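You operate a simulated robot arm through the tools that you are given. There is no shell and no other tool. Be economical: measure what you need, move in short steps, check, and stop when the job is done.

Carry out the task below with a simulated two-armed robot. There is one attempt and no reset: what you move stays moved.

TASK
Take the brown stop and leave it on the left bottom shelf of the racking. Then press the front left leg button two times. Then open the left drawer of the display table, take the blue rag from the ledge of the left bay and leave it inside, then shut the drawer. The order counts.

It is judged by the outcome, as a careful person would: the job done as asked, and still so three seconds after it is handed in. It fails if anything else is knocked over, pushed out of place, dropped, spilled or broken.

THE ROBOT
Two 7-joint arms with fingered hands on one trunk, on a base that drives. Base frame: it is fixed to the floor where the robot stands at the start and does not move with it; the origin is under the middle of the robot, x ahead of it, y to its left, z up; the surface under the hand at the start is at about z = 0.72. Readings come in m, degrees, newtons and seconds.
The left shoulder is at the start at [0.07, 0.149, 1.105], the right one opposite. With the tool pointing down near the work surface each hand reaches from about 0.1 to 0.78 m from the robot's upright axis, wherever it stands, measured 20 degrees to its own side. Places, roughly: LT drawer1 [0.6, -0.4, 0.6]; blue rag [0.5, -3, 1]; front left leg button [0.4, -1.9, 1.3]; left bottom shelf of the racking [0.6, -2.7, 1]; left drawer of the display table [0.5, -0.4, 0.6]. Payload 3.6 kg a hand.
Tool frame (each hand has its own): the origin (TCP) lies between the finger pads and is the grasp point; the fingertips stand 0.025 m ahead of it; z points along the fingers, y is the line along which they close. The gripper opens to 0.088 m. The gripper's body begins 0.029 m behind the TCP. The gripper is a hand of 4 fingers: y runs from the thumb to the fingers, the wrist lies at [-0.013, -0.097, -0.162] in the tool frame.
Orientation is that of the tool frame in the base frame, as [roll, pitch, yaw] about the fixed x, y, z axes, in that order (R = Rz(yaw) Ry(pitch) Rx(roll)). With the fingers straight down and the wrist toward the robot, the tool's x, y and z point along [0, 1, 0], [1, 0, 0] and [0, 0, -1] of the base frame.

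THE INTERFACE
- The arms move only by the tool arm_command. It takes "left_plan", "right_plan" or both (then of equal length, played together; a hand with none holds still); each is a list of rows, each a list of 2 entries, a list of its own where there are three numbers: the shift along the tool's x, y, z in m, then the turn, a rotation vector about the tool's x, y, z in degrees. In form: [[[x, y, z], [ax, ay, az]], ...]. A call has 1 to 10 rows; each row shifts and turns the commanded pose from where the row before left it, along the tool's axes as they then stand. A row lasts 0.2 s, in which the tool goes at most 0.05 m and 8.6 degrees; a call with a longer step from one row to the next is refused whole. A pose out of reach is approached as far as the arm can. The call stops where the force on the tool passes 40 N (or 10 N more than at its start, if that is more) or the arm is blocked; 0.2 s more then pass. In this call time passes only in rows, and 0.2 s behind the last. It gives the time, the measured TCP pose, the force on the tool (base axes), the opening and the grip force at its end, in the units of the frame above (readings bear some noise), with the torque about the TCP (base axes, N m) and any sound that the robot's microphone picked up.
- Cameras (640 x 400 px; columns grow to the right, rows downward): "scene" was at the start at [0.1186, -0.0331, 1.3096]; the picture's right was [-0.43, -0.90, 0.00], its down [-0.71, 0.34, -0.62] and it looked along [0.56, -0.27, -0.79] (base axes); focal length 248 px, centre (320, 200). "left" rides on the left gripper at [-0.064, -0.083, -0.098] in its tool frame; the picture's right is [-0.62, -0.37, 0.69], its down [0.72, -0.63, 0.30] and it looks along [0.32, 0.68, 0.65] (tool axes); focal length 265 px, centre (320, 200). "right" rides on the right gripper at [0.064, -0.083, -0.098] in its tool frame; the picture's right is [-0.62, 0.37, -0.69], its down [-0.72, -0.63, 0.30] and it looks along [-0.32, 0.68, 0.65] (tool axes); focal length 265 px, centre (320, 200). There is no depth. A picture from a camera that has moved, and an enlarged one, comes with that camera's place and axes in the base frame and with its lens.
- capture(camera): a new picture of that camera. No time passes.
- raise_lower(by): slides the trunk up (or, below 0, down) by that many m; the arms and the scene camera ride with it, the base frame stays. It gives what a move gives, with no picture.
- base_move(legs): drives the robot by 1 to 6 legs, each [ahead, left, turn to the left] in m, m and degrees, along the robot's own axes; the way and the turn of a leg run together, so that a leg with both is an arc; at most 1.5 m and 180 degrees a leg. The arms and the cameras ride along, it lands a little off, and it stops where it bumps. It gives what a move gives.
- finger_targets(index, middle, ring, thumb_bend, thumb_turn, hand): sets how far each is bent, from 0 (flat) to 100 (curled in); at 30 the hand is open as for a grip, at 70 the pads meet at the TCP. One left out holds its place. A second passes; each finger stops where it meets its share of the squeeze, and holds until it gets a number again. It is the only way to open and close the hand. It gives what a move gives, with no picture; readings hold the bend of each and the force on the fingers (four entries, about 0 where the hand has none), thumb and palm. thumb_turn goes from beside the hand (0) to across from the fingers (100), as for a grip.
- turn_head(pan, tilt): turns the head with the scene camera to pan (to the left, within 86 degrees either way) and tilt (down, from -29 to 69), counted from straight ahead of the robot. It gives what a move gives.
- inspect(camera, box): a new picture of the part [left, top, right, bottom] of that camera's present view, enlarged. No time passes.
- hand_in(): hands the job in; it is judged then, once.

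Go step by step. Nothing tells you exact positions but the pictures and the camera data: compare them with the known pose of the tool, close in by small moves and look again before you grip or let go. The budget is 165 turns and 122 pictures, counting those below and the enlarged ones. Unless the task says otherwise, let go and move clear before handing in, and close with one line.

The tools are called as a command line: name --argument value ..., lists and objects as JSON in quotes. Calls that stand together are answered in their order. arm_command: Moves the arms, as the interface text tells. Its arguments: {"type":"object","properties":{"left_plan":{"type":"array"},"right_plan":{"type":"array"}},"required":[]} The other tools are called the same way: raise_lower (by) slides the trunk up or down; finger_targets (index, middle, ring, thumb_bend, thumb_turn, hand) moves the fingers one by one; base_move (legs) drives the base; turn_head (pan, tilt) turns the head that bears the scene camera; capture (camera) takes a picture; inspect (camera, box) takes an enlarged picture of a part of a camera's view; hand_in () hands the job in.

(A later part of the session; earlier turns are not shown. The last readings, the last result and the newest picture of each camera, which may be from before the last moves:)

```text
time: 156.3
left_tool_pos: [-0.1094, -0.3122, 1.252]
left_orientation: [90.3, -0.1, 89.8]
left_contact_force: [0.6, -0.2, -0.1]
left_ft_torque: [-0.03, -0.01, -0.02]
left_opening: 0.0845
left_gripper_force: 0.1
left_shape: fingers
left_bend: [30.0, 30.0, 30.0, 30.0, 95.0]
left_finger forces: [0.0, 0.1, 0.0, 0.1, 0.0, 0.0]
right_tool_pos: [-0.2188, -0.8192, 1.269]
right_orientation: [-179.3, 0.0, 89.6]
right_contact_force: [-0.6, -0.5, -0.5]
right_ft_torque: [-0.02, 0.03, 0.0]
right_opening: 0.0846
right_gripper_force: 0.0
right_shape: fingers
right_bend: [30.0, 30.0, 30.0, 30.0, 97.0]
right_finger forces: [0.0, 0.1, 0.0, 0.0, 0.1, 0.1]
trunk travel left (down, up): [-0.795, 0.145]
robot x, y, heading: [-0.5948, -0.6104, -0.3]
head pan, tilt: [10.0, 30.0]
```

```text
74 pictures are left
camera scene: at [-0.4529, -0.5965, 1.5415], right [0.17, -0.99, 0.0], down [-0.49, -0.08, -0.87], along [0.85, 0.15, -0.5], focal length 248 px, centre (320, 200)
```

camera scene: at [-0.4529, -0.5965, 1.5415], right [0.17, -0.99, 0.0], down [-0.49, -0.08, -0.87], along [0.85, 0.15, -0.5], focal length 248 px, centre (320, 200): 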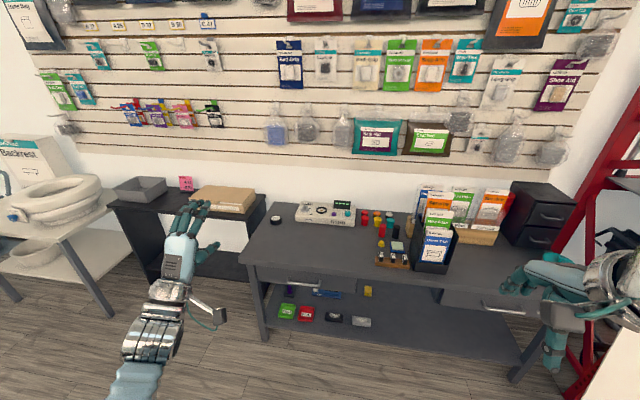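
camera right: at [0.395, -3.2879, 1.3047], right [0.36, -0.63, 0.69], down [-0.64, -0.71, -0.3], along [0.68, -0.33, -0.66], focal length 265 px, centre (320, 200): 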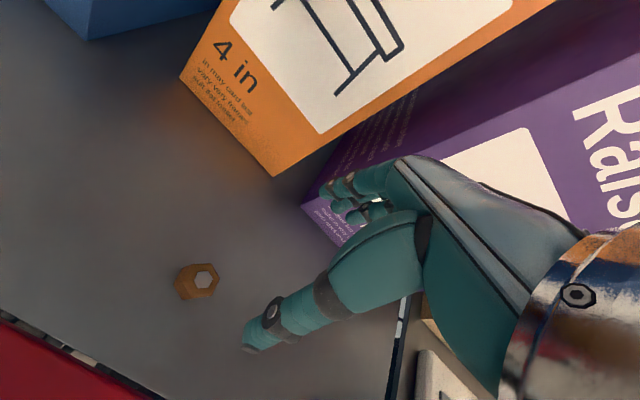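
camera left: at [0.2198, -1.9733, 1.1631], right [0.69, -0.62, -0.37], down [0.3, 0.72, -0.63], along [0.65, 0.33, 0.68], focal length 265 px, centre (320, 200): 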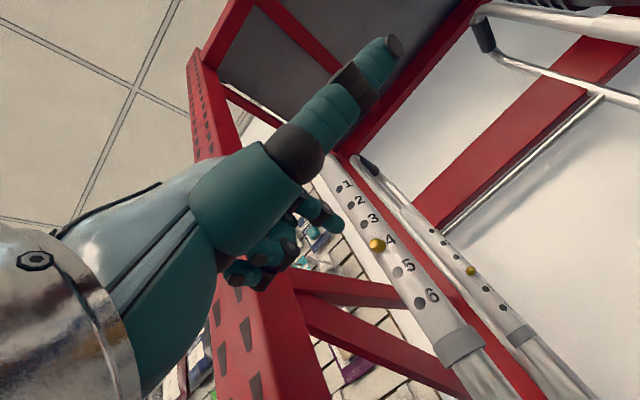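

raise_lower --by -0.4

raise_lower --by -0.15

turn_head --pan 15 --tilt 30

capture --camera "scene"

inspect --camera "scene" --box '[200, 160, 400, 285]'

```text
time: 160.2
left_tool_pos: [-0.1098, -0.3129, 0.8515]
left_orientation: [90.3, -0.2, 89.8]
left_contact_force: [0.5, -0.3, -0.4]
left_ft_torque: [0.03, -0.01, -0.03]
left_opening: 0.0846
left_gripper_force: 0.1
left_shape: fingers
left_bend: [30.0, 30.0, 30.0, 30.0, 95.0]
left_finger forces: [0.0, 0.0, 0.0, 0.0, 0.0, 0.0]
right_tool_pos: [-0.2181, -0.8203, 0.8672]
right_orientation: [-179.4, 0.0, 89.7]
right_contact_force: [-0.1, -0.1, -0.6]
right_ft_torque: [0.01, 0.02, -0.05]
right_opening: 0.0845
right_gripper_force: 0.1
right_shape: fingers
right_bend: [30.0, 30.0, 30.0, 30.0, 97.0]
right_finger forces: [0.0, 0.1, 0.0, 0.0, 0.0, 0.0]
trunk travel left (down, up): [-0.395, 0.545]
robot x, y, heading: [-0.5931, -0.6123, -0.1]
head pan, tilt: [10.0, 30.0]
```

```text
time: 161.9
left_tool_pos: [-0.1089, -0.3137, 0.7009]
left_orientation: [90.3, -0.2, 89.9]
left_contact_force: [0.2, 0.4, 0.8]
left_ft_torque: [-0.02, 0.02, -0.01]
left_opening: 0.0846
left_gripper_force: 0.1
left_shape: fingers
left_bend: [30.0, 30.0, 30.0, 30.0, 95.0]
left_finger forces: [0.0, 0.0, 0.0, 0.0, 0.0, 0.0]
right_tool_pos: [-0.218, -0.8189, 0.7185]
right_orientation: [-179.4, 0.1, 89.8]
right_contact_force: [0.5, -0.5, -0.1]
right_ft_torque: [0.01, 0.0, 0.01]
right_opening: 0.0842
right_gripper_force: 0.1
right_shape: fingers
right_bend: [30.0, 30.0, 30.0, 30.0, 97.0]
right_finger forces: [0.0, 0.1, 0.1, 0.1, 0.0, 0.0]
trunk travel left (down, up): [-0.245, 0.695]
robot x, y, heading: [-0.5957, -0.6095, -0.4]
head pan, tilt: [10.0, 30.0]
```

```text
time: 162.6
left_tool_pos: [-0.1091, -0.3131, 0.7007]
left_orientation: [90.3, -0.2, 89.9]
left_contact_force: [0.0, -0.1, -0.5]
left_ft_torque: [0.01, 0.0, 0.01]
left_opening: 0.0844
left_gripper_force: 0.1
left_shape: fingers
left_bend: [30.0, 30.0, 30.0, 30.0, 95.0]
left_finger forces: [0.0, 0.0, 0.1, 0.0, 0.0, 0.0]
right_tool_pos: [-0.2187, -0.8198, 0.7191]
right_orientation: [-179.5, 0.0, 89.8]
right_contact_force: [-1.4, -0.2, 0.3]
right_ft_torque: [0.04, 0.01, -0.04]
right_opening: 0.0844
right_gripper_force: 0.1
right_shape: fingers
right_bend: [30.0, 30.0, 30.0, 30.0, 97.0]
right_finger forces: [0.0, 0.1, 0.0, 0.0, 0.1, 0.0]
trunk travel left (down, up): [-0.245, 0.695]
robot x, y, heading: [-0.5938, -0.6113, -0.2]
head pan, tilt: [15.0, 30.0]
```

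```text
73 pictures are left
camera scene: at [-0.4544, -0.5891, 0.9915], right [0.25, -0.97, 0.0], down [-0.48, -0.13, -0.87], along [0.84, 0.22, -0.5], focal length 248 px, centre (320, 200)
```

scene: 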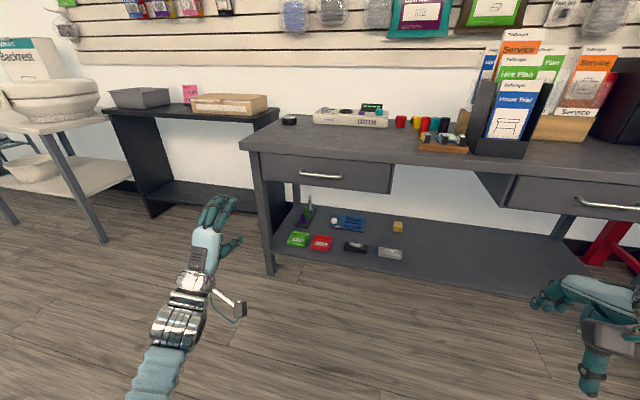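

```text
3.20 times, centred on (300, 222) of scene
camera zoom: at [-0.4544, -0.5891, 0.9915], right [0.25, -0.97, 0.0], down [-0.48, -0.13, -0.87], along [0.84, 0.22, -0.5], focal length 793 px, centre (384, 128)
```

zoom: 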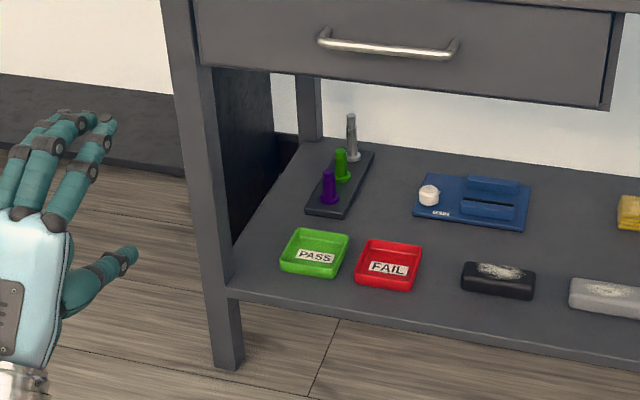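

Handle triangulates to ≈[0.336, -0.386, 0.63]. Moving base closer, then aligning with the left hand partly closed.

inspect --camera "scene" --box '[240, 130, 400, 230]'

base_move --legs '[[0.26, 0, 0]]'

finger_targets --hand "left" --index 46 --middle 46 --ring 46 --thumb_bend 46

arm_command --left_plan '[[[-0.02, -0.02, 0], [0, 0, 0]], [[-0.02, -0.02, 0], [0, 0, 0]], [[-0.02, -0.02, 0], [0, 0, 0]], [[-0.015, -0.01, 0], [0, 0, 0]], [[0, 0, 0.04], [0, 0, 0]], [[0, 0, 0.03], [0, 0, 0]], [[0, 0, 0], [0, 0, 0]]]'

capture --camera "left"

capture --camera "scene"

```text
4.00 times, centred on (320, 180) of scene
camera zoom: at [-0.4544, -0.5891, 0.9915], right [0.25, -0.97, 0.0], down [-0.48, -0.13, -0.87], along [0.84, 0.22, -0.5], focal length 991 px, centre (320, 280)
```

zoom: 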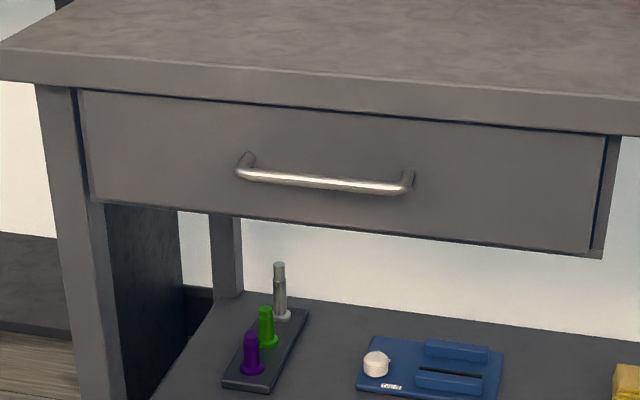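

```text
time: 166.5
left_tool_pos: [0.1443, -0.3093, 0.702]
left_orientation: [90.3, -0.1, 90.3]
left_contact_force: [-0.4, 0.4, -0.4]
left_ft_torque: [0.02, 0.03, 0.0]
left_opening: 0.0846
left_gripper_force: 0.2
left_shape: fingers
left_bend: [30.0, 30.0, 30.0, 30.0, 95.0]
left_finger forces: [0.0, 0.0, 0.1, 0.1, 0.0, 0.0]
right_tool_pos: [0.0423, -0.8169, 0.719]
right_orientation: [-179.3, 0.0, 90.2]
right_contact_force: [-0.5, -0.5, 0.2]
right_ft_torque: [-0.01, -0.02, -0.01]
right_opening: 0.0845
right_gripper_force: 0.0
right_shape: fingers
right_bend: [30.0, 30.0, 30.0, 30.0, 97.0]
right_finger forces: [0.0, 0.0, 0.0, 0.1, 0.1, 0.0]
trunk travel left (down, up): [-0.245, 0.695]
robot x, y, heading: [-0.3304, -0.6122, 0.4]
head pan, tilt: [15.0, 30.0]
```

```text
time: 167.5
left_tool_pos: [0.1446, -0.3097, 0.7013]
left_orientation: [90.3, -0.1, 90.3]
left_contact_force: [-0.2, -0.9, 0.2]
left_ft_torque: [0.03, -0.01, -0.01]
left_opening: 0.051
left_gripper_force: 0.0
left_shape: fingers
left_bend: [46.0, 46.0, 46.0, 46.0, 97.0]
left_finger forces: [0.1, 0.1, 0.0, 0.1, 0.1, 0.0]
right_tool_pos: [0.042, -0.8176, 0.7186]
right_orientation: [-179.3, 0.1, 90.1]
right_contact_force: [0.5, -0.4, -0.4]
right_ft_torque: [-0.04, 0.02, 0.02]
right_opening: 0.0846
right_gripper_force: 0.1
right_shape: fingers
right_bend: [30.0, 30.0, 30.0, 30.0, 97.0]
right_finger forces: [0.0, 0.0, 0.1, 0.0, 0.0, 0.0]
trunk travel left (down, up): [-0.245, 0.695]
robot x, y, heading: [-0.3323, -0.6111, 0.2]
head pan, tilt: [15.0, 30.0]
```

```text
time: 169.1
left_tool_pos: [0.2156, -0.3832, 0.6327]
left_orientation: [90.2, -0.1, 90.3]
left_contact_force: [0.3, -0.3, 0.3]
left_ft_torque: [0.0, 0.02, 0.04]
left_opening: 0.0509
left_gripper_force: 0.1
left_shape: fingers
left_bend: [46.0, 46.0, 46.0, 46.0, 97.0]
left_finger forces: [0.1, 0.0, 0.0, 0.0, 0.1, 0.1]
right_tool_pos: [0.0427, -0.8179, 0.7197]
right_orientation: [-179.2, 0.0, 90.2]
right_contact_force: [0.8, 0.4, 0.9]
right_ft_torque: [-0.03, 0.0, -0.03]
right_opening: 0.0845
right_gripper_force: 0.0
right_shape: fingers
right_bend: [30.0, 30.0, 30.0, 30.0, 97.0]
right_finger forces: [0.0, 0.0, 0.0, 0.1, 0.0, 0.0]
trunk travel left (down, up): [-0.245, 0.695]
robot x, y, heading: [-0.3351, -0.6107, 0.3]
head pan, tilt: [15.0, 30.0]
```

```text
70 pictures are left
camera left: at [0.1193, -0.4493, 0.5496], right [0.7, -0.61, -0.37], down [0.3, 0.72, -0.63], along [0.65, 0.33, 0.68], focal length 265 px, centre (320, 200)
```

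left: 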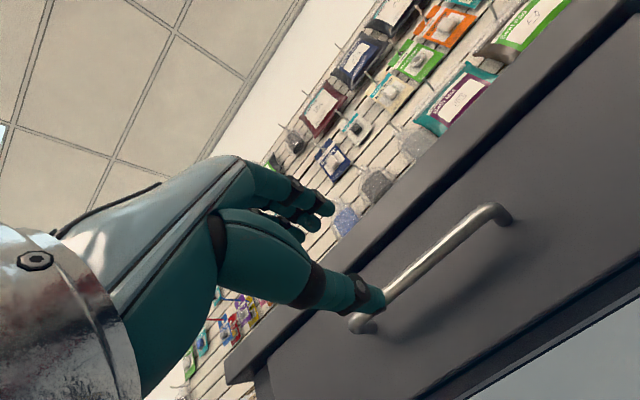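

```text
69 pictures are left
camera scene: at [-0.1957, -0.5884, 0.9915], right [0.26, -0.97, 0.0], down [-0.48, -0.13, -0.87], along [0.84, 0.23, -0.5], focal length 248 px, centre (320, 200)
```

scene: 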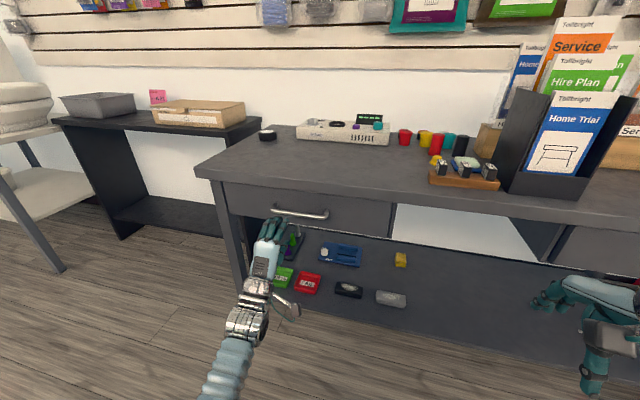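

Handle re-measured at [0.336, -0.388, 0.626]. Advancing so the bar goes between thumb and fingers.

arm_command --left_plan '[[[-0.005, -0.006, 0.03], [0, 0, 0]], [[0, 0, 0.03], [0, 0, 0]], [[0, 0, 0.03], [0, 0, 0]], [[0, 0, 0.022], [0, 0, 0]], [[0, 0, 0], [0, 0, 0]]]'

capture --camera "left"

inspect --camera "scene" --box '[210, 170, 370, 270]'

```text
time: 170.3
left_tool_pos: [0.3296, -0.388, 0.6245]
left_orientation: [90.1, -0.1, 90.4]
left_contact_force: [-7.2, -0.7, 0.6]
left_ft_torque: [-0.02, -0.21, 0.06]
left_opening: 0.0512
left_gripper_force: 4.2
left_shape: fingers
left_bend: [46.0, 45.0, 46.0, 46.0, 97.0]
left_finger forces: [0.0, 7.1, 0.1, 0.1, 0.0, 0.0]
right_tool_pos: [0.0415, -0.8176, 0.7197]
right_orientation: [-179.3, 0.1, 90.2]
right_contact_force: [0.6, -0.3, 0.8]
right_ft_torque: [0.01, -0.01, 0.02]
right_opening: 0.0846
right_gripper_force: 0.1
right_shape: fingers
right_bend: [30.0, 30.0, 30.0, 30.0, 97.0]
right_finger forces: [0.1, 0.1, 0.1, 0.0, 0.0, 0.0]
trunk travel left (down, up): [-0.245, 0.695]
robot x, y, heading: [-0.3348, -0.6109, 0.2]
head pan, tilt: [15.0, 30.0]
```

```text
68 pictures are left
camera left: at [0.2321, -0.4531, 0.5414], right [0.7, -0.61, -0.37], down [0.3, 0.72, -0.63], along [0.65, 0.33, 0.68], focal length 265 px, centre (320, 200)
```

left: 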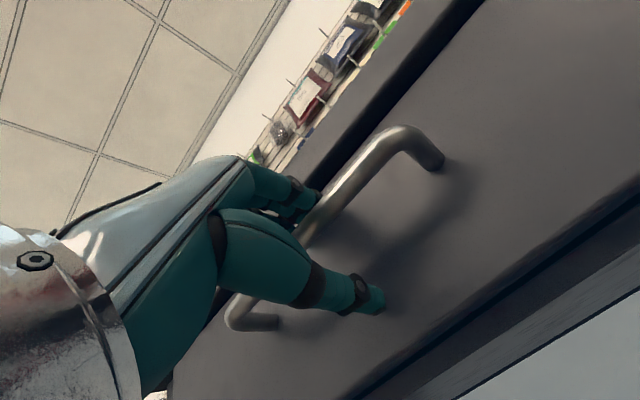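

```text
4.00 times, centred on (290, 220) of scene
camera zoom: at [-0.1963, -0.5883, 0.9916], right [0.26, -0.97, 0.0], down [-0.48, -0.13, -0.87], along [0.84, 0.23, -0.5], focal length 991 px, centre (440, 120)
```

zoom: 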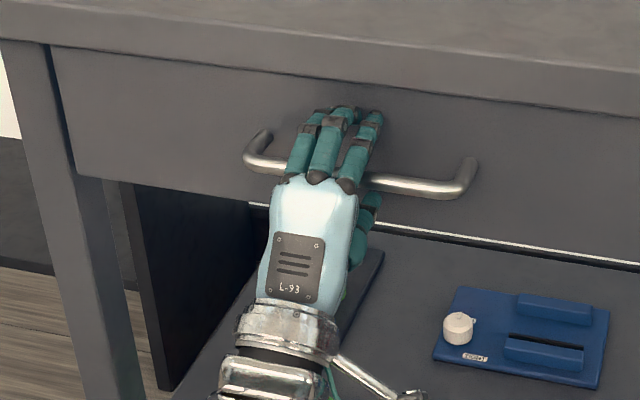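

The bar is inside the grip with a fingertip just touching the drawer front; backing 6 mm and closing.

arm_command --left_plan '[[[0, 0, -0.007], [0, 0, 0]]]'

finger_targets --hand "left" --index 75 --middle 75 --ring 75 --thumb_bend 75

inspect --camera "scene" --box '[210, 170, 370, 270]'

```text
time: 170.7
left_tool_pos: [0.3213, -0.3885, 0.6242]
left_orientation: [90.3, -0.2, 90.4]
left_contact_force: [0.9, -0.2, 1.8]
left_ft_torque: [0.0, 0.01, -0.01]
left_opening: 0.051
left_gripper_force: 0.1
left_shape: fingers
left_bend: [46.0, 46.0, 46.0, 46.0, 97.0]
left_finger forces: [0.0, 0.0, 0.0, 0.1, 0.1, 0.1]
right_tool_pos: [0.0414, -0.8179, 0.7198]
right_orientation: [-179.3, 0.1, 90.3]
right_contact_force: [-0.5, -0.7, 0.0]
right_ft_torque: [0.01, -0.01, -0.03]
right_opening: 0.0842
right_gripper_force: 0.1
right_shape: fingers
right_bend: [30.0, 30.0, 30.0, 30.0, 97.0]
right_finger forces: [0.1, 0.1, 0.0, 0.0, 0.0, 0.0]
trunk travel left (down, up): [-0.245, 0.695]
robot x, y, heading: [-0.3298, -0.6114, 0.2]
head pan, tilt: [15.0, 30.0]
```

```text
time: 171.7
left_tool_pos: [0.3207, -0.3883, 0.6242]
left_orientation: [90.1, -0.1, 90.5]
left_contact_force: [1.0, 0.9, 2.8]
left_ft_torque: [0.05, 0.02, -0.03]
left_opening: 0.0
left_gripper_force: 1.2
left_shape: fingers
left_bend: [74.0, 75.0, 74.0, 72.0, 100.0]
left_finger forces: [0.3, 0.1, 2.0, 0.0, 0.1, 0.0]
right_tool_pos: [0.0418, -0.8164, 0.7191]
right_orientation: [-179.3, 0.0, 90.2]
right_contact_force: [0.6, 1.1, 0.2]
right_ft_torque: [0.01, -0.02, 0.0]
right_opening: 0.0846
right_gripper_force: 0.1
right_shape: fingers
right_bend: [30.0, 30.0, 30.0, 30.0, 97.0]
right_finger forces: [0.0, 0.0, 0.1, 0.0, 0.1, 0.1]
trunk travel left (down, up): [-0.245, 0.695]
robot x, y, heading: [-0.3337, -0.6094, 0.2]
head pan, tilt: [15.0, 30.0]
```

```text
4.00 times, centred on (290, 220) of scene
camera zoom: at [-0.1957, -0.5885, 0.9915], right [0.26, -0.97, 0.0], down [-0.48, -0.13, -0.87], along [0.84, 0.23, -0.5], focal length 991 px, centre (440, 120)
```

zoom: 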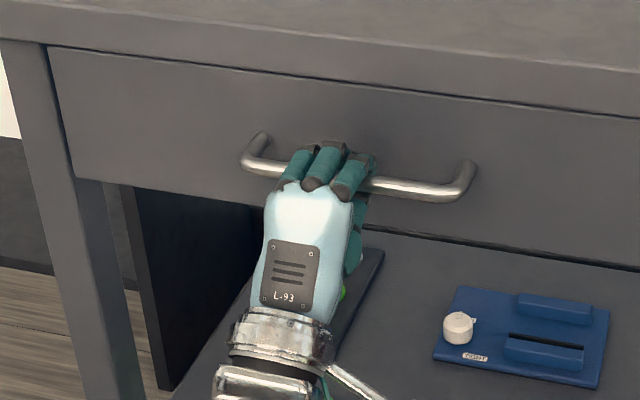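

Fingers look hooked around the bar. Pulling gently to see whether the drawer follows.

arm_command --left_plan '[[[0, 0, -0.01], [0, 0, 0]], [[0, 0, -0.015], [0, 0, 0]], [[0, 0, -0.02], [0, 0, 0]]]'

inspect --camera "scene" --box '[210, 170, 370, 270]'

```text
time: 172.5
left_tool_pos: [0.2736, -0.3889, 0.6246]
left_orientation: [90.3, -0.1, 90.3]
left_contact_force: [-0.2, 0.2, 1.3]
left_ft_torque: [0.04, 0.0, 0.03]
left_opening: 0.0
left_gripper_force: 0.8
left_shape: fingers
left_bend: [74.0, 75.0, 75.0, 72.0, 100.0]
left_finger forces: [0.1, 0.1, 0.4, 0.0, 0.1, 0.1]
right_tool_pos: [0.0415, -0.8176, 0.7185]
right_orientation: [-179.3, 0.0, 90.2]
right_contact_force: [0.8, 0.8, 0.4]
right_ft_torque: [0.03, -0.02, -0.01]
right_opening: 0.0845
right_gripper_force: 0.0
right_shape: fingers
right_bend: [30.0, 30.0, 30.0, 30.0, 97.0]
right_finger forces: [0.1, 0.0, 0.1, 0.0, 0.0, 0.0]
trunk travel left (down, up): [-0.245, 0.695]
robot x, y, heading: [-0.3313, -0.6086, 0.2]
head pan, tilt: [15.0, 30.0]
```

```text
4.00 times, centred on (290, 220) of scene
camera zoom: at [-0.1958, -0.5884, 0.9915], right [0.26, -0.97, 0.0], down [-0.48, -0.13, -0.87], along [0.84, 0.23, -0.5], focal length 991 px, centre (440, 120)
```

zoom: 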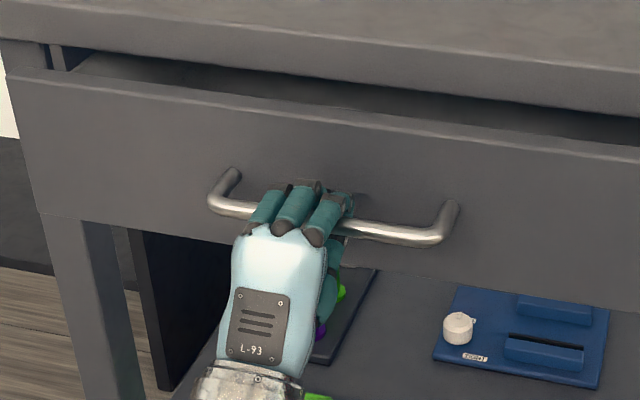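

It opens. Continue pulling.

arm_command --left_plan '[[[0, 0, -0.025], [0, 0, 0]], [[0, 0, -0.025], [0, 0, 0]], [[0, 0, -0.025], [0, 0, 0]], [[0, 0, -0.025], [0, 0, 0]], [[0, 0, -0.025], [0, 0, 0]], [[0, 0, -0.02], [0, 0, 0]], [[0, 0, 0], [0, 0, 0]]]'

capture --camera "scene"

```text
time: 174.1
left_tool_pos: [0.1297, -0.3907, 0.6227]
left_orientation: [90.2, -0.1, 90.3]
left_contact_force: [1.1, 0.7, 2.5]
left_ft_torque: [0.05, -0.03, -0.04]
left_opening: 0.0
left_gripper_force: 0.9
left_shape: fingers
left_bend: [74.0, 75.0, 75.0, 72.0, 100.0]
left_finger forces: [0.5, 0.0, 1.4, 0.0, 0.0, 0.0]
right_tool_pos: [0.0415, -0.8167, 0.7194]
right_orientation: [-179.3, 0.0, 90.2]
right_contact_force: [1.0, -0.2, 1.1]
right_ft_torque: [-0.02, 0.01, -0.07]
right_opening: 0.0845
right_gripper_force: 0.1
right_shape: fingers
right_bend: [30.0, 30.0, 30.0, 30.0, 97.0]
right_finger forces: [0.1, 0.0, 0.0, 0.1, 0.1, 0.0]
trunk travel left (down, up): [-0.245, 0.695]
robot x, y, heading: [-0.333, -0.6118, 0.1]
head pan, tilt: [15.0, 30.0]
```

```text
64 pictures are left
camera scene: at [-0.1957, -0.5884, 0.9915], right [0.26, -0.97, 0.0], down [-0.48, -0.13, -0.87], along [0.84, 0.23, -0.5], focal length 248 px, centre (320, 200)
```

scene: 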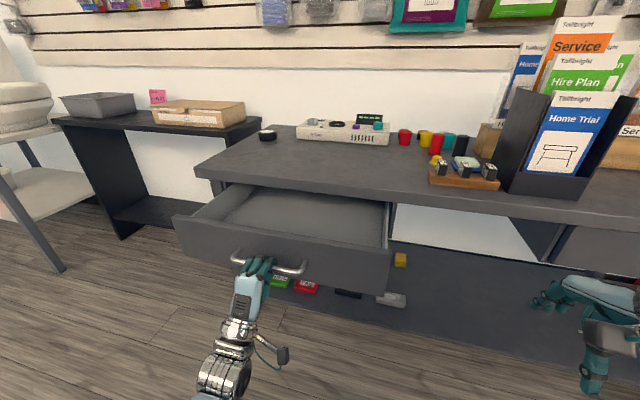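

Open about 19 cm; a bit more for comfortable access, then release.

arm_command --left_plan '[[[0, 0, -0.02], [0, 0, 0]], [[0, 0, -0.02], [0, 0, 0]], [[0, 0, 0], [0, 0, 0]]]'

finger_targets --hand "left" --index 30 --middle 30 --ring 30 --thumb_bend 30

capture --camera "left"

```text
time: 174.9
left_tool_pos: [0.0912, -0.3884, 0.6231]
left_orientation: [90.3, -0.1, 90.4]
left_contact_force: [0.0, -0.5, 1.0]
left_ft_torque: [0.03, -0.03, 0.0]
left_opening: 0.0001
left_gripper_force: 0.9
left_shape: fingers
left_bend: [74.0, 75.0, 75.0, 72.0, 100.0]
left_finger forces: [0.0, 0.1, 1.3, 0.0, 0.0, 0.0]
right_tool_pos: [0.0414, -0.8174, 0.7188]
right_orientation: [-179.3, 0.0, 90.2]
right_contact_force: [0.0, -0.8, 0.2]
right_ft_torque: [0.01, -0.03, -0.01]
right_opening: 0.0846
right_gripper_force: 0.0
right_shape: fingers
right_bend: [30.0, 30.0, 30.0, 30.0, 97.0]
right_finger forces: [0.0, 0.1, 0.0, 0.0, 0.1, 0.0]
trunk travel left (down, up): [-0.245, 0.695]
robot x, y, heading: [-0.3346, -0.6095, 0.3]
head pan, tilt: [15.0, 30.0]
```

```text
time: 175.9
left_tool_pos: [0.0899, -0.3885, 0.6234]
left_orientation: [90.3, -0.1, 90.4]
left_contact_force: [-0.9, 0.8, -0.2]
left_ft_torque: [-0.03, 0.0, -0.03]
left_opening: 0.0845
left_gripper_force: 0.0
left_shape: fingers
left_bend: [30.0, 30.0, 30.0, 30.0, 96.0]
left_finger forces: [0.1, 0.0, 0.0, 0.0, 0.1, 0.0]
right_tool_pos: [0.0418, -0.8167, 0.7194]
right_orientation: [-179.3, 0.0, 90.2]
right_contact_force: [-0.8, 1.1, -0.7]
right_ft_torque: [-0.01, -0.02, 0.03]
right_opening: 0.0845
right_gripper_force: 0.1
right_shape: fingers
right_bend: [30.0, 30.0, 30.0, 30.0, 97.0]
right_finger forces: [0.0, 0.1, 0.0, 0.0, 0.0, 0.0]
trunk travel left (down, up): [-0.245, 0.695]
robot x, y, heading: [-0.3318, -0.6114, 0.2]
head pan, tilt: [15.0, 30.0]
```

```text
63 pictures are left
camera left: at [-0.007, -0.4535, 0.5405], right [0.7, -0.61, -0.37], down [0.3, 0.72, -0.63], along [0.65, 0.33, 0.68], focal length 265 px, centre (320, 200)
```

left: 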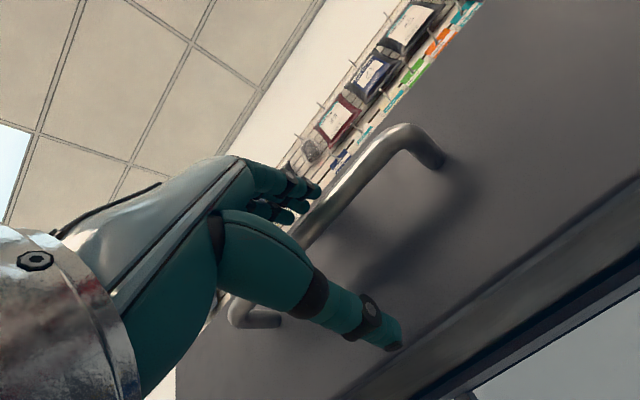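

Released. Backing away, then turning the left hand back down for travel.

base_move --legs '[[-0.3, 0, 0]]'

arm_command --left_plan '[[[0, 0, 0], [8.5, 0, 0]], [[0, 0, 0], [8.5, 0, 0]], [[0, 0, 0], [8.5, 0, 0]], [[0, 0, 0], [8.5, 0, 0]], [[0, 0, 0], [8.5, 0, 0]], [[0, 0, 0], [8.5, 0, 0]], [[0, 0, 0], [8.5, 0, 0]], [[0, 0, 0], [8.5, 0, 0]], [[0, 0, 0], [8.5, 0, 0]], [[0, 0, 0], [8.5, 0, 0]]]'

arm_command --left_plan '[[[0, 0, 0], [5, 0, 0]], [[0, -0.03, 0], [0, 0, 0]], [[0, -0.03, 0], [0, 0, 0]], [[0, 0, 0], [0, 0, 0]]]'

raise_lower --by 0.4

capture --camera "scene"

```text
time: 180.2
left_tool_pos: [-0.207, -0.3893, 0.6241]
left_orientation: [90.3, -0.1, 90.3]
left_contact_force: [-0.8, -0.2, 0.1]
left_ft_torque: [0.02, -0.05, 0.02]
left_opening: 0.0846
left_gripper_force: 0.0
left_shape: fingers
left_bend: [30.0, 30.0, 30.0, 30.0, 96.0]
left_finger forces: [0.0, 0.1, 0.0, 0.0, 0.0, 0.0]
right_tool_pos: [-0.2564, -0.8179, 0.7188]
right_orientation: [-179.4, 0.0, 90.2]
right_contact_force: [-0.1, 1.5, 0.4]
right_ft_torque: [-0.03, 0.02, -0.03]
right_opening: 0.0846
right_gripper_force: 0.0
right_shape: fingers
right_bend: [30.0, 30.0, 30.0, 30.0, 97.0]
right_finger forces: [0.1, 0.0, 0.1, 0.0, 0.1, 0.0]
trunk travel left (down, up): [-0.245, 0.695]
robot x, y, heading: [-0.6278, -0.6087, 0.4]
head pan, tilt: [15.0, 30.0]
```

```text
time: 182.4
left_tool_pos: [-0.1609, -0.3856, 0.5917]
left_orientation: [175.4, -0.1, 90.5]
left_contact_force: [0.8, 0.0, -0.3]
left_ft_torque: [0.01, 0.02, 0.02]
left_opening: 0.0846
left_gripper_force: 0.1
left_shape: fingers
left_bend: [30.0, 30.0, 30.0, 30.0, 96.0]
left_finger forces: [0.0, 0.1, 0.0, 0.0, 0.1, 0.0]
left hand out of reach, approached as far as the arm can: row 3, 4, 5, 6
right_tool_pos: [-0.2567, -0.817, 0.7203]
right_orientation: [-179.4, 0.1, 90.1]
right_contact_force: [0.4, -0.4, -1.2]
right_ft_torque: [0.0, 0.03, 0.01]
right_opening: 0.0848
right_gripper_force: 0.0
right_shape: fingers
right_bend: [30.0, 30.0, 30.0, 30.0, 97.0]
right_finger forces: [0.1, 0.0, 0.0, 0.0, 0.1, 0.0]
trunk travel left (down, up): [-0.245, 0.695]
robot x, y, heading: [-0.6329, -0.6097, 0.2]
head pan, tilt: [15.0, 30.0]
```

```text
time: 183.4
left_tool_pos: [-0.2223, -0.3845, 0.5905]
left_orientation: [-179.7, -0.1, 90.4]
left_contact_force: [0.6, -0.8, 1.0]
left_ft_torque: [0.0, -0.02, 0.01]
left_opening: 0.0847
left_gripper_force: 0.1
left_shape: fingers
left_bend: [30.0, 30.0, 30.0, 30.0, 96.0]
left_finger forces: [0.0, 0.1, 0.0, 0.1, 0.1, 0.1]
right_tool_pos: [-0.2557, -0.818, 0.7197]
right_orientation: [-179.3, 0.1, 90.2]
right_contact_force: [-0.4, 0.0, -0.3]
right_ft_torque: [-0.01, -0.01, -0.02]
right_opening: 0.0848
right_gripper_force: 0.1
right_shape: fingers
right_bend: [30.0, 30.0, 30.0, 30.0, 97.0]
right_finger forces: [0.0, 0.0, 0.1, 0.0, 0.1, 0.0]
trunk travel left (down, up): [-0.245, 0.695]
robot x, y, heading: [-0.635, -0.6104, 0.3]
head pan, tilt: [15.0, 30.0]
```

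```text
time: 187.3
left_tool_pos: [-0.2216, -0.3829, 0.9912]
left_orientation: [-179.8, -0.2, 90.2]
left_contact_force: [0.3, -0.2, -0.1]
left_ft_torque: [0.0, -0.02, 0.01]
left_opening: 0.0847
left_gripper_force: 0.1
left_shape: fingers
left_bend: [30.0, 30.0, 30.0, 30.0, 96.0]
left_finger forces: [0.1, 0.0, 0.0, 0.0, 0.0, 0.0]
right_tool_pos: [-0.257, -0.8178, 1.1183]
right_orientation: [-179.3, -0.1, 90.2]
right_contact_force: [0.1, 0.0, 0.1]
right_ft_torque: [0.0, 0.03, -0.02]
right_opening: 0.0846
right_gripper_force: 0.2
right_shape: fingers
right_bend: [30.0, 30.0, 30.0, 30.0, 97.0]
right_finger forces: [0.1, 0.0, 0.1, 0.1, 0.1, 0.0]
trunk travel left (down, up): [-0.645, 0.295]
robot x, y, heading: [-0.6329, -0.6129, 0.1]
head pan, tilt: [15.0, 30.0]
```

```text
62 pictures are left
camera scene: at [-0.4949, -0.5891, 1.3914], right [0.26, -0.97, 0.0], down [-0.48, -0.13, -0.87], along [0.84, 0.23, -0.5], focal length 248 px, centre (320, 200)
```

scene: 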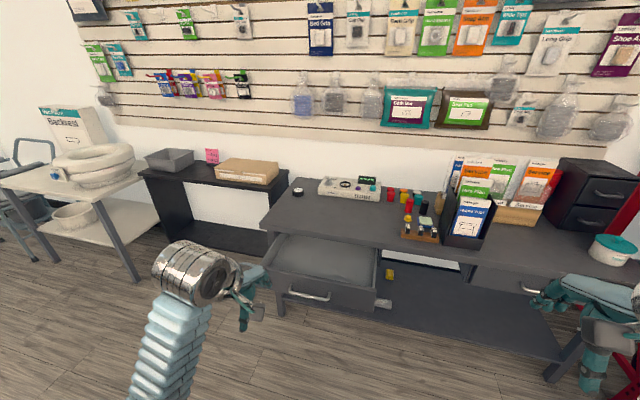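

The drawer stays open. Driving back to the rack for the rag.

raise_lower --by 0.15

base_move --legs '[[0, -1.15, 0], [0, -1.12, 0], [0.42, 0, 0]]'

turn_head --pan -10 --tilt 40

capture --camera "scene"

```text
time: 189.0
left_tool_pos: [-0.2209, -0.3836, 1.1403]
left_orientation: [-179.8, -0.1, 90.3]
left_contact_force: [0.7, 0.2, 0.4]
left_ft_torque: [0.02, -0.02, 0.01]
left_opening: 0.0845
left_gripper_force: 0.1
left_shape: fingers
left_bend: [30.0, 30.0, 30.0, 30.0, 96.0]
left_finger forces: [0.0, 0.0, 0.0, 0.0, 0.0, 0.1]
right_tool_pos: [-0.2558, -0.8182, 1.2693]
right_orientation: [-179.3, 0.0, 90.2]
right_contact_force: [-0.1, -0.7, 0.2]
right_ft_torque: [0.0, 0.02, -0.02]
right_opening: 0.0843
right_gripper_force: 0.1
right_shape: fingers
right_bend: [30.0, 30.0, 30.0, 30.0, 97.0]
right_finger forces: [0.1, 0.1, 0.1, 0.0, 0.1, 0.0]
trunk travel left (down, up): [-0.795, 0.145]
robot x, y, heading: [-0.6336, -0.6074, 0.3]
head pan, tilt: [15.0, 30.0]
```

```text
time: 224.0
left_tool_pos: [0.2037, -2.7059, 1.1417]
left_orientation: [-179.8, -0.1, 89.5]
left_contact_force: [0.2, 0.0, -0.6]
left_ft_torque: [0.0, -0.02, 0.0]
left_opening: 0.0848
left_gripper_force: 0.2
left_shape: fingers
left_bend: [30.0, 30.0, 30.0, 30.0, 96.0]
left_finger forces: [0.0, 0.0, 0.0, 0.1, 0.0, 0.0]
right_tool_pos: [0.1627, -3.1392, 1.2702]
right_orientation: [-179.4, 0.1, 89.2]
right_contact_force: [0.3, -0.1, 0.8]
right_ft_torque: [-0.02, 0.0, -0.02]
right_opening: 0.0846
right_gripper_force: 0.0
right_shape: fingers
right_bend: [30.0, 30.0, 30.0, 30.0, 97.0]
right_finger forces: [0.1, 0.1, 0.0, 0.0, 0.0, 0.0]
trunk travel left (down, up): [-0.795, 0.145]
robot x, y, heading: [-0.2091, -2.9324, -0.5]
head pan, tilt: [15.0, 30.0]
```

```text
time: 224.9
left_tool_pos: [0.2077, -2.7076, 1.1403]
left_orientation: [-179.7, -0.1, 89.4]
left_contact_force: [-0.2, 0.2, -0.1]
left_ft_torque: [0.03, -0.01, -0.01]
left_opening: 0.0846
left_gripper_force: 0.1
left_shape: fingers
left_bend: [30.0, 30.0, 30.0, 30.0, 96.0]
left_finger forces: [0.0, 0.0, 0.1, 0.0, 0.0, 0.1]
right_tool_pos: [0.1647, -3.1416, 1.2675]
right_orientation: [-179.4, 0.0, 89.3]
right_contact_force: [0.8, -0.5, -0.5]
right_ft_torque: [-0.03, 0.02, -0.01]
right_opening: 0.0846
right_gripper_force: 0.0
right_shape: fingers
right_bend: [30.0, 30.0, 30.0, 30.0, 97.0]
right_finger forces: [0.0, 0.0, 0.1, 0.1, 0.0, 0.0]
trunk travel left (down, up): [-0.795, 0.145]
robot x, y, heading: [-0.211, -2.9263, -0.7]
head pan, tilt: [-10.0, 40.0]
```

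```text
61 pictures are left
camera scene: at [-0.0736, -2.9472, 1.526], right [-0.19, -0.98, 0.0], down [-0.63, 0.12, -0.77], along [0.75, -0.14, -0.64], focal length 248 px, centre (320, 200)
```

scene: 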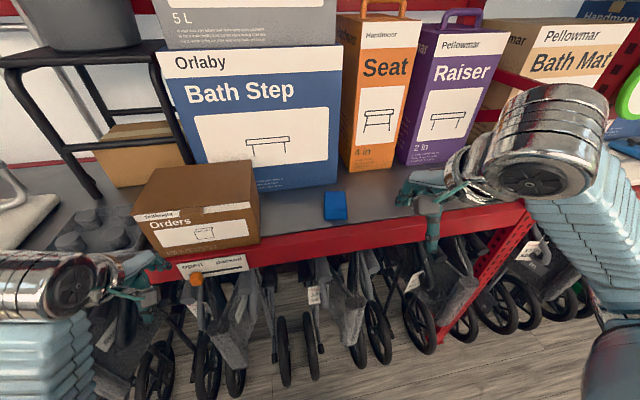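

Rag at ≈[0.46, -3.095, 1.04]. Moving the right hand above it for a close view.

arm_command --right_plan '[[[0.008, 0.04, 0], [0, 0, 0]], [[0.008, 0.04, 0], [0, 0, 0]], [[0.008, 0.04, 0], [0, 0, 0]], [[0.008, 0.04, 0], [0, 0, 0]], [[0.008, 0.04, 0], [0, 0, 0]], [[0.005, 0.04, 0.01], [0, 0, 0]], [[0, 0.03, 0.03], [0, 0, 0]], [[0, 0, 0.03], [0, 0, 0]], [[0, 0, 0], [0, 0, 0]]]'

capture --camera "right"

inspect --camera "scene" --box '[256, 150, 416, 250]'

```text
time: 226.9
left_tool_pos: [0.2043, -2.7068, 1.1406]
left_orientation: [-179.8, -0.1, 89.4]
left_contact_force: [-0.2, 0.8, -0.8]
left_ft_torque: [-0.03, -0.02, 0.01]
left_opening: 0.0849
left_gripper_force: 0.0
left_shape: fingers
left_bend: [30.0, 30.0, 30.0, 30.0, 96.0]
left_finger forces: [0.0, 0.1, 0.0, 0.1, 0.0, 0.0]
right_tool_pos: [0.4315, -3.0992, 1.1973]
right_orientation: [-179.4, 0.1, 89.3]
right_contact_force: [0.9, 0.2, -0.4]
right_ft_torque: [0.0, -0.01, -0.01]
right_opening: 0.0846
right_gripper_force: 0.0
right_shape: fingers
right_bend: [30.0, 30.0, 30.0, 30.0, 97.0]
right_finger forces: [0.1, 0.1, 0.1, 0.0, 0.0, 0.0]
trunk travel left (down, up): [-0.795, 0.145]
robot x, y, heading: [-0.2101, -2.9302, -0.9]
head pan, tilt: [-10.0, 40.0]
```

```text
60 pictures are left
camera right: at [0.3498, -3.0338, 1.2961], right [0.37, -0.62, 0.69], down [-0.64, -0.71, -0.3], along [0.67, -0.33, -0.66], focal length 265 px, centre (320, 200)
```

right: 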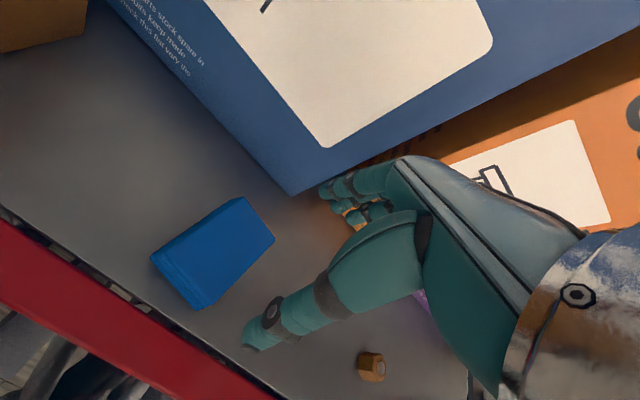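

```text
4.00 times, centred on (336, 200) of scene
camera zoom: at [-0.0756, -2.9453, 1.5262], right [-0.19, -0.98, 0.0], down [-0.63, 0.12, -0.77], along [0.75, -0.14, -0.64], focal length 991 px, centre (256, 200)
```

zoom: 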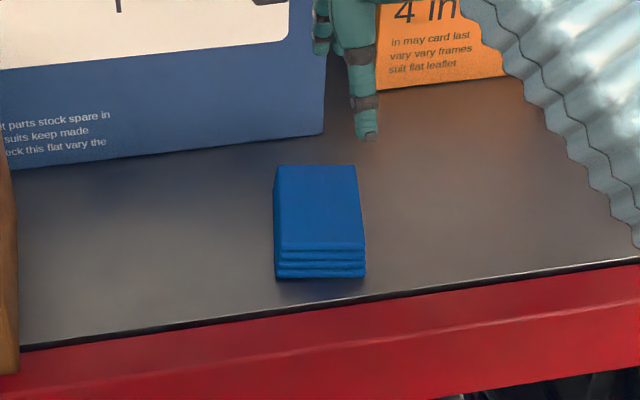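

Rag is ~0.09 (x) by 0.06 (y) by 0.027 thick, centred ≈[0.46, -3.092]. I need to grip across its narrow y-width, so I'll yaw the right hand 90° with the wrist outward.

arm_command --right_plan '[[[0, 0, -0.02], [0, 0, -8.5]], [[0, 0, 0], [0, 0, -8.5]], [[0, 0, 0], [0, 0, -8.5]], [[0, 0, 0], [0, 0, -8.5]], [[0, 0, 0], [0, 0, -8.5]], [[0, 0, 0], [0, 0, -8.5]], [[0, 0, 0], [0, 0, -8.5]], [[0, 0, 0], [0, 0, -8.5]], [[0, 0, 0], [0, 0, -8.5]], [[0, 0, 0], [0, 0, -8.5]]]'

arm_command --right_plan '[[[0, 0, 0], [0, 0, -5]], [[-0.015, 0, 0], [0, 0, 0]], [[-0.012, 0.004, 0], [0, 0, 0]], [[0, 0, 0], [0, 0, 0]]]'

capture --camera "right"

capture --camera "scene"

```text
time: 229.1
left_tool_pos: [0.2056, -2.7059, 1.1402]
left_orientation: [-179.7, -0.2, 89.4]
left_contact_force: [0.0, 0.2, 0.3]
left_ft_torque: [-0.02, 0.0, 0.01]
left_opening: 0.0847
left_gripper_force: 0.0
left_shape: fingers
left_bend: [30.0, 30.0, 30.0, 30.0, 96.0]
left_finger forces: [0.1, 0.0, 0.0, 0.0, 0.1, 0.0]
right_tool_pos: [0.4348, -3.0968, 1.2149]
right_orientation: [-180.0, -0.6, 174.4]
right_contact_force: [-0.5, 0.1, -0.4]
right_ft_torque: [0.0, -0.01, -0.02]
right_opening: 0.0844
right_gripper_force: 0.1
right_shape: fingers
right_bend: [30.0, 30.0, 30.0, 30.0, 97.0]
right_finger forces: [0.0, 0.1, 0.0, 0.0, 0.1, 0.1]
trunk travel left (down, up): [-0.795, 0.145]
robot x, y, heading: [-0.2104, -2.9269, -0.7]
head pan, tilt: [-10.0, 40.0]
```

```text
time: 230.1
left_tool_pos: [0.2056, -2.7068, 1.1407]
left_orientation: [-179.8, 0.0, 89.4]
left_contact_force: [0.0, 0.4, 0.1]
left_ft_torque: [-0.03, 0.02, 0.01]
left_opening: 0.0848
left_gripper_force: 0.0
left_shape: fingers
left_bend: [30.0, 30.0, 30.0, 30.0, 96.0]
left_finger forces: [0.1, 0.0, 0.0, 0.1, 0.1, 0.1]
right_tool_pos: [0.4413, -3.095, 1.2148]
right_orientation: [-179.9, -0.6, 179.3]
right_contact_force: [0.8, -0.2, 0.7]
right_ft_torque: [0.02, -0.02, -0.03]
right_opening: 0.0845
right_gripper_force: 0.1
right_shape: fingers
right_bend: [30.0, 30.0, 30.0, 30.0, 97.0]
right_finger forces: [0.1, 0.1, 0.1, 0.0, 0.0, 0.0]
right hand out of reach, approached as far as the arm can: row 2, 3
trunk travel left (down, up): [-0.795, 0.145]
robot x, y, heading: [-0.2085, -2.9275, -0.9]
head pan, tilt: [-10.0, 40.0]
```

```text
58 pictures are left
camera right: at [0.3778, -3.1784, 1.3143], right [0.63, 0.36, 0.69], down [0.7, -0.64, -0.31], along [0.33, 0.68, -0.66], focal length 265 px, centre (320, 200)
```

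right: 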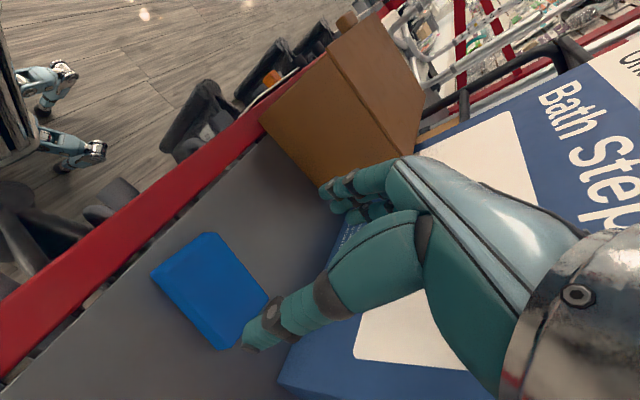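

```text
57 pictures are left
camera scene: at [-0.0745, -2.9467, 1.5261], right [-0.19, -0.98, 0.0], down [-0.63, 0.12, -0.77], along [0.75, -0.14, -0.64], focal length 248 px, centre (320, 200)
```

scene: 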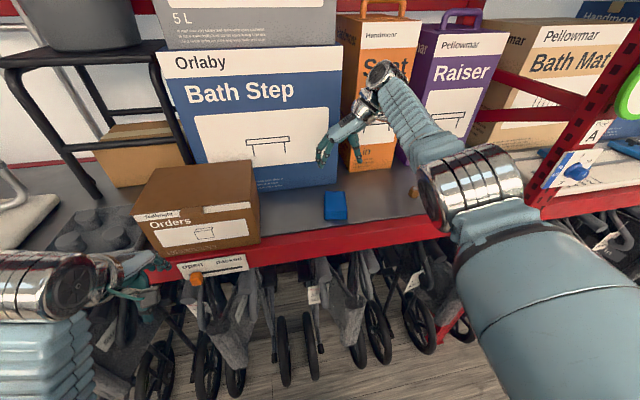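

Reach-limited; I'll pull the left hand up/back and advance the base 7 cm.

arm_command --left_plan '[[[0, -0.01, -0.04], [0, 0, 0]], [[0, -0.02, -0.04], [0, 0, 0]], [[0, -0.01, -0.03], [0, 0, 0]]]'

base_move --legs '[[0.07, 0, 0.7]]'

arm_command --right_plan '[[[0.03, 0, 0], [0, 0, 0]], [[0.02, 0, 0.02], [0, 0, 0]], [[0, 0, 0.03], [0, 0, 0]], [[0, 0, 0], [0, 0, 0]]]'

capture --camera "right"

```text
time: 230.9
left_tool_pos: [0.1793, -2.705, 1.2558]
left_orientation: [-179.8, -0.2, 89.5]
left_contact_force: [0.4, -0.3, 0.2]
left_ft_torque: [-0.03, 0.01, 0.01]
left_opening: 0.0845
left_gripper_force: 0.0
left_shape: fingers
left_bend: [30.0, 30.0, 30.0, 30.0, 96.0]
left_finger forces: [0.0, 0.1, 0.1, 0.0, 0.0, 0.0]
left hand out of reach, approached as far as the arm can: row 1, 2
right_tool_pos: [0.4408, -3.0959, 1.2145]
right_orientation: [180.0, -0.7, 179.4]
right_contact_force: [-0.2, -0.2, -0.2]
right_ft_torque: [-0.03, -0.03, 0.03]
right_opening: 0.0842
right_gripper_force: 0.1
right_shape: fingers
right_bend: [30.0, 30.0, 30.0, 30.0, 97.0]
right_finger forces: [0.0, 0.0, 0.1, 0.0, 0.0, 0.0]
trunk travel left (down, up): [-0.795, 0.145]
robot x, y, heading: [-0.2075, -2.9291, -0.5]
head pan, tilt: [-10.0, 40.0]
```

```text
time: 231.9
left_tool_pos: [0.1985, -2.7018, 1.2568]
left_orientation: [-180.0, 0.0, 89.6]
left_contact_force: [-0.3, 0.5, 0.3]
left_ft_torque: [-0.01, -0.04, 0.0]
left_opening: 0.0849
left_gripper_force: 0.0
left_shape: fingers
left_bend: [30.0, 30.0, 30.0, 30.0, 96.0]
left_finger forces: [0.0, 0.1, 0.1, 0.0, 0.0, 0.0]
right_tool_pos: [0.4581, -3.0916, 1.2207]
right_orientation: [-179.4, 0.2, 179.6]
right_contact_force: [0.4, 0.0, 1.1]
right_ft_torque: [0.0, -0.02, -0.04]
right_opening: 0.0848
right_gripper_force: 0.1
right_shape: fingers
right_bend: [30.0, 30.0, 30.0, 30.0, 97.0]
right_finger forces: [0.0, 0.0, 0.1, 0.1, 0.0, 0.1]
trunk travel left (down, up): [-0.795, 0.145]
robot x, y, heading: [-0.186, -2.9297, -0.6]
head pan, tilt: [-10.0, 40.0]
stopped in leg 1: the robot was blocked; the commanded pose is now the measured one
```

```text
time: 232.9
left_tool_pos: [0.2057, -2.7042, 1.2544]
left_orientation: [-179.7, -0.1, 89.6]
left_contact_force: [0.6, 0.0, -0.5]
left_ft_torque: [-0.05, 0.01, -0.02]
left_opening: 0.0849
left_gripper_force: 0.2
left_shape: fingers
left_bend: [30.0, 30.0, 30.0, 30.0, 96.0]
left_finger forces: [0.0, 0.1, 0.1, 0.0, 0.0, 0.1]
right_tool_pos: [0.4678, -3.0974, 1.1683]
right_orientation: [-179.5, -0.1, 179.5]
right_contact_force: [-0.1, 0.6, -0.2]
right_ft_torque: [-0.02, -0.02, -0.02]
right_opening: 0.0847
right_gripper_force: 0.1
right_shape: fingers
right_bend: [30.0, 30.0, 30.0, 30.0, 97.0]
right_finger forces: [0.0, 0.0, 0.0, 0.0, 0.0, 0.0]
right hand out of reach, approached as far as the arm can: row 1, 2
trunk travel left (down, up): [-0.795, 0.145]
robot x, y, heading: [-0.189, -2.9297, -0.5]
head pan, tilt: [-10.0, 40.0]
```

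```text
56 pictures are left
camera right: at [0.4029, -3.1792, 1.2664], right [0.62, 0.37, 0.69], down [0.71, -0.64, -0.3], along [0.33, 0.68, -0.66], focal length 265 px, centre (320, 200)
```

right: 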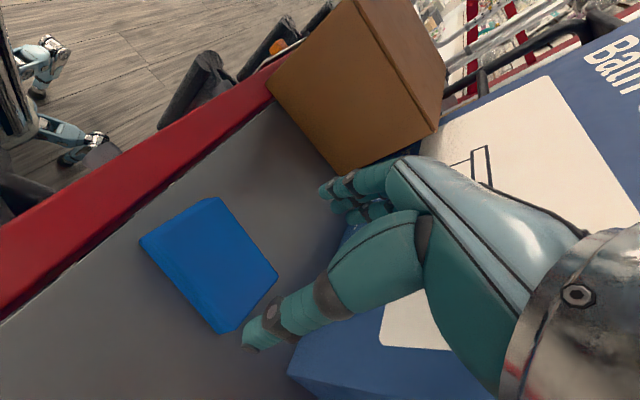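

The base touched something below and stopped. Let me look down before going on.

turn_head --pan 0 --tilt 69

capture --camera "scene"

```text
time: 233.9
left_tool_pos: [0.201, -2.7014, 1.2562]
left_orientation: [-179.8, -0.1, 89.7]
left_contact_force: [0.3, 0.1, -1.0]
left_ft_torque: [-0.04, -0.02, -0.02]
left_opening: 0.0845
left_gripper_force: 0.1
left_shape: fingers
left_bend: [30.0, 30.0, 30.0, 30.0, 96.0]
left_finger forces: [0.1, 0.0, 0.0, 0.0, 0.0, 0.0]
right_tool_pos: [0.465, -3.097, 1.1686]
right_orientation: [-179.6, 0.0, 179.6]
right_contact_force: [-0.9, -0.3, -0.3]
right_ft_torque: [-0.02, -0.01, 0.0]
right_opening: 0.0848
right_gripper_force: 0.2
right_shape: fingers
right_bend: [30.0, 30.0, 30.0, 30.0, 97.0]
right_finger forces: [0.0, 0.0, 0.0, 0.1, 0.1, 0.0]
trunk travel left (down, up): [-0.795, 0.145]
robot x, y, heading: [-0.1854, -2.9262, -0.5]
head pan, tilt: [0.0, 68.8]
```

```text
55 pictures are left
camera scene: at [-0.083, -2.9303, 1.4902], right [-0.01, -1.0, 0.0], down [-0.93, 0.01, -0.36], along [0.36, 0.0, -0.93], focal length 248 px, centre (320, 200)
```

scene: 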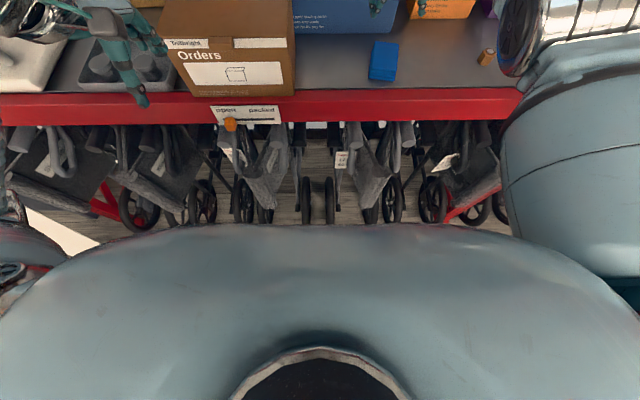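

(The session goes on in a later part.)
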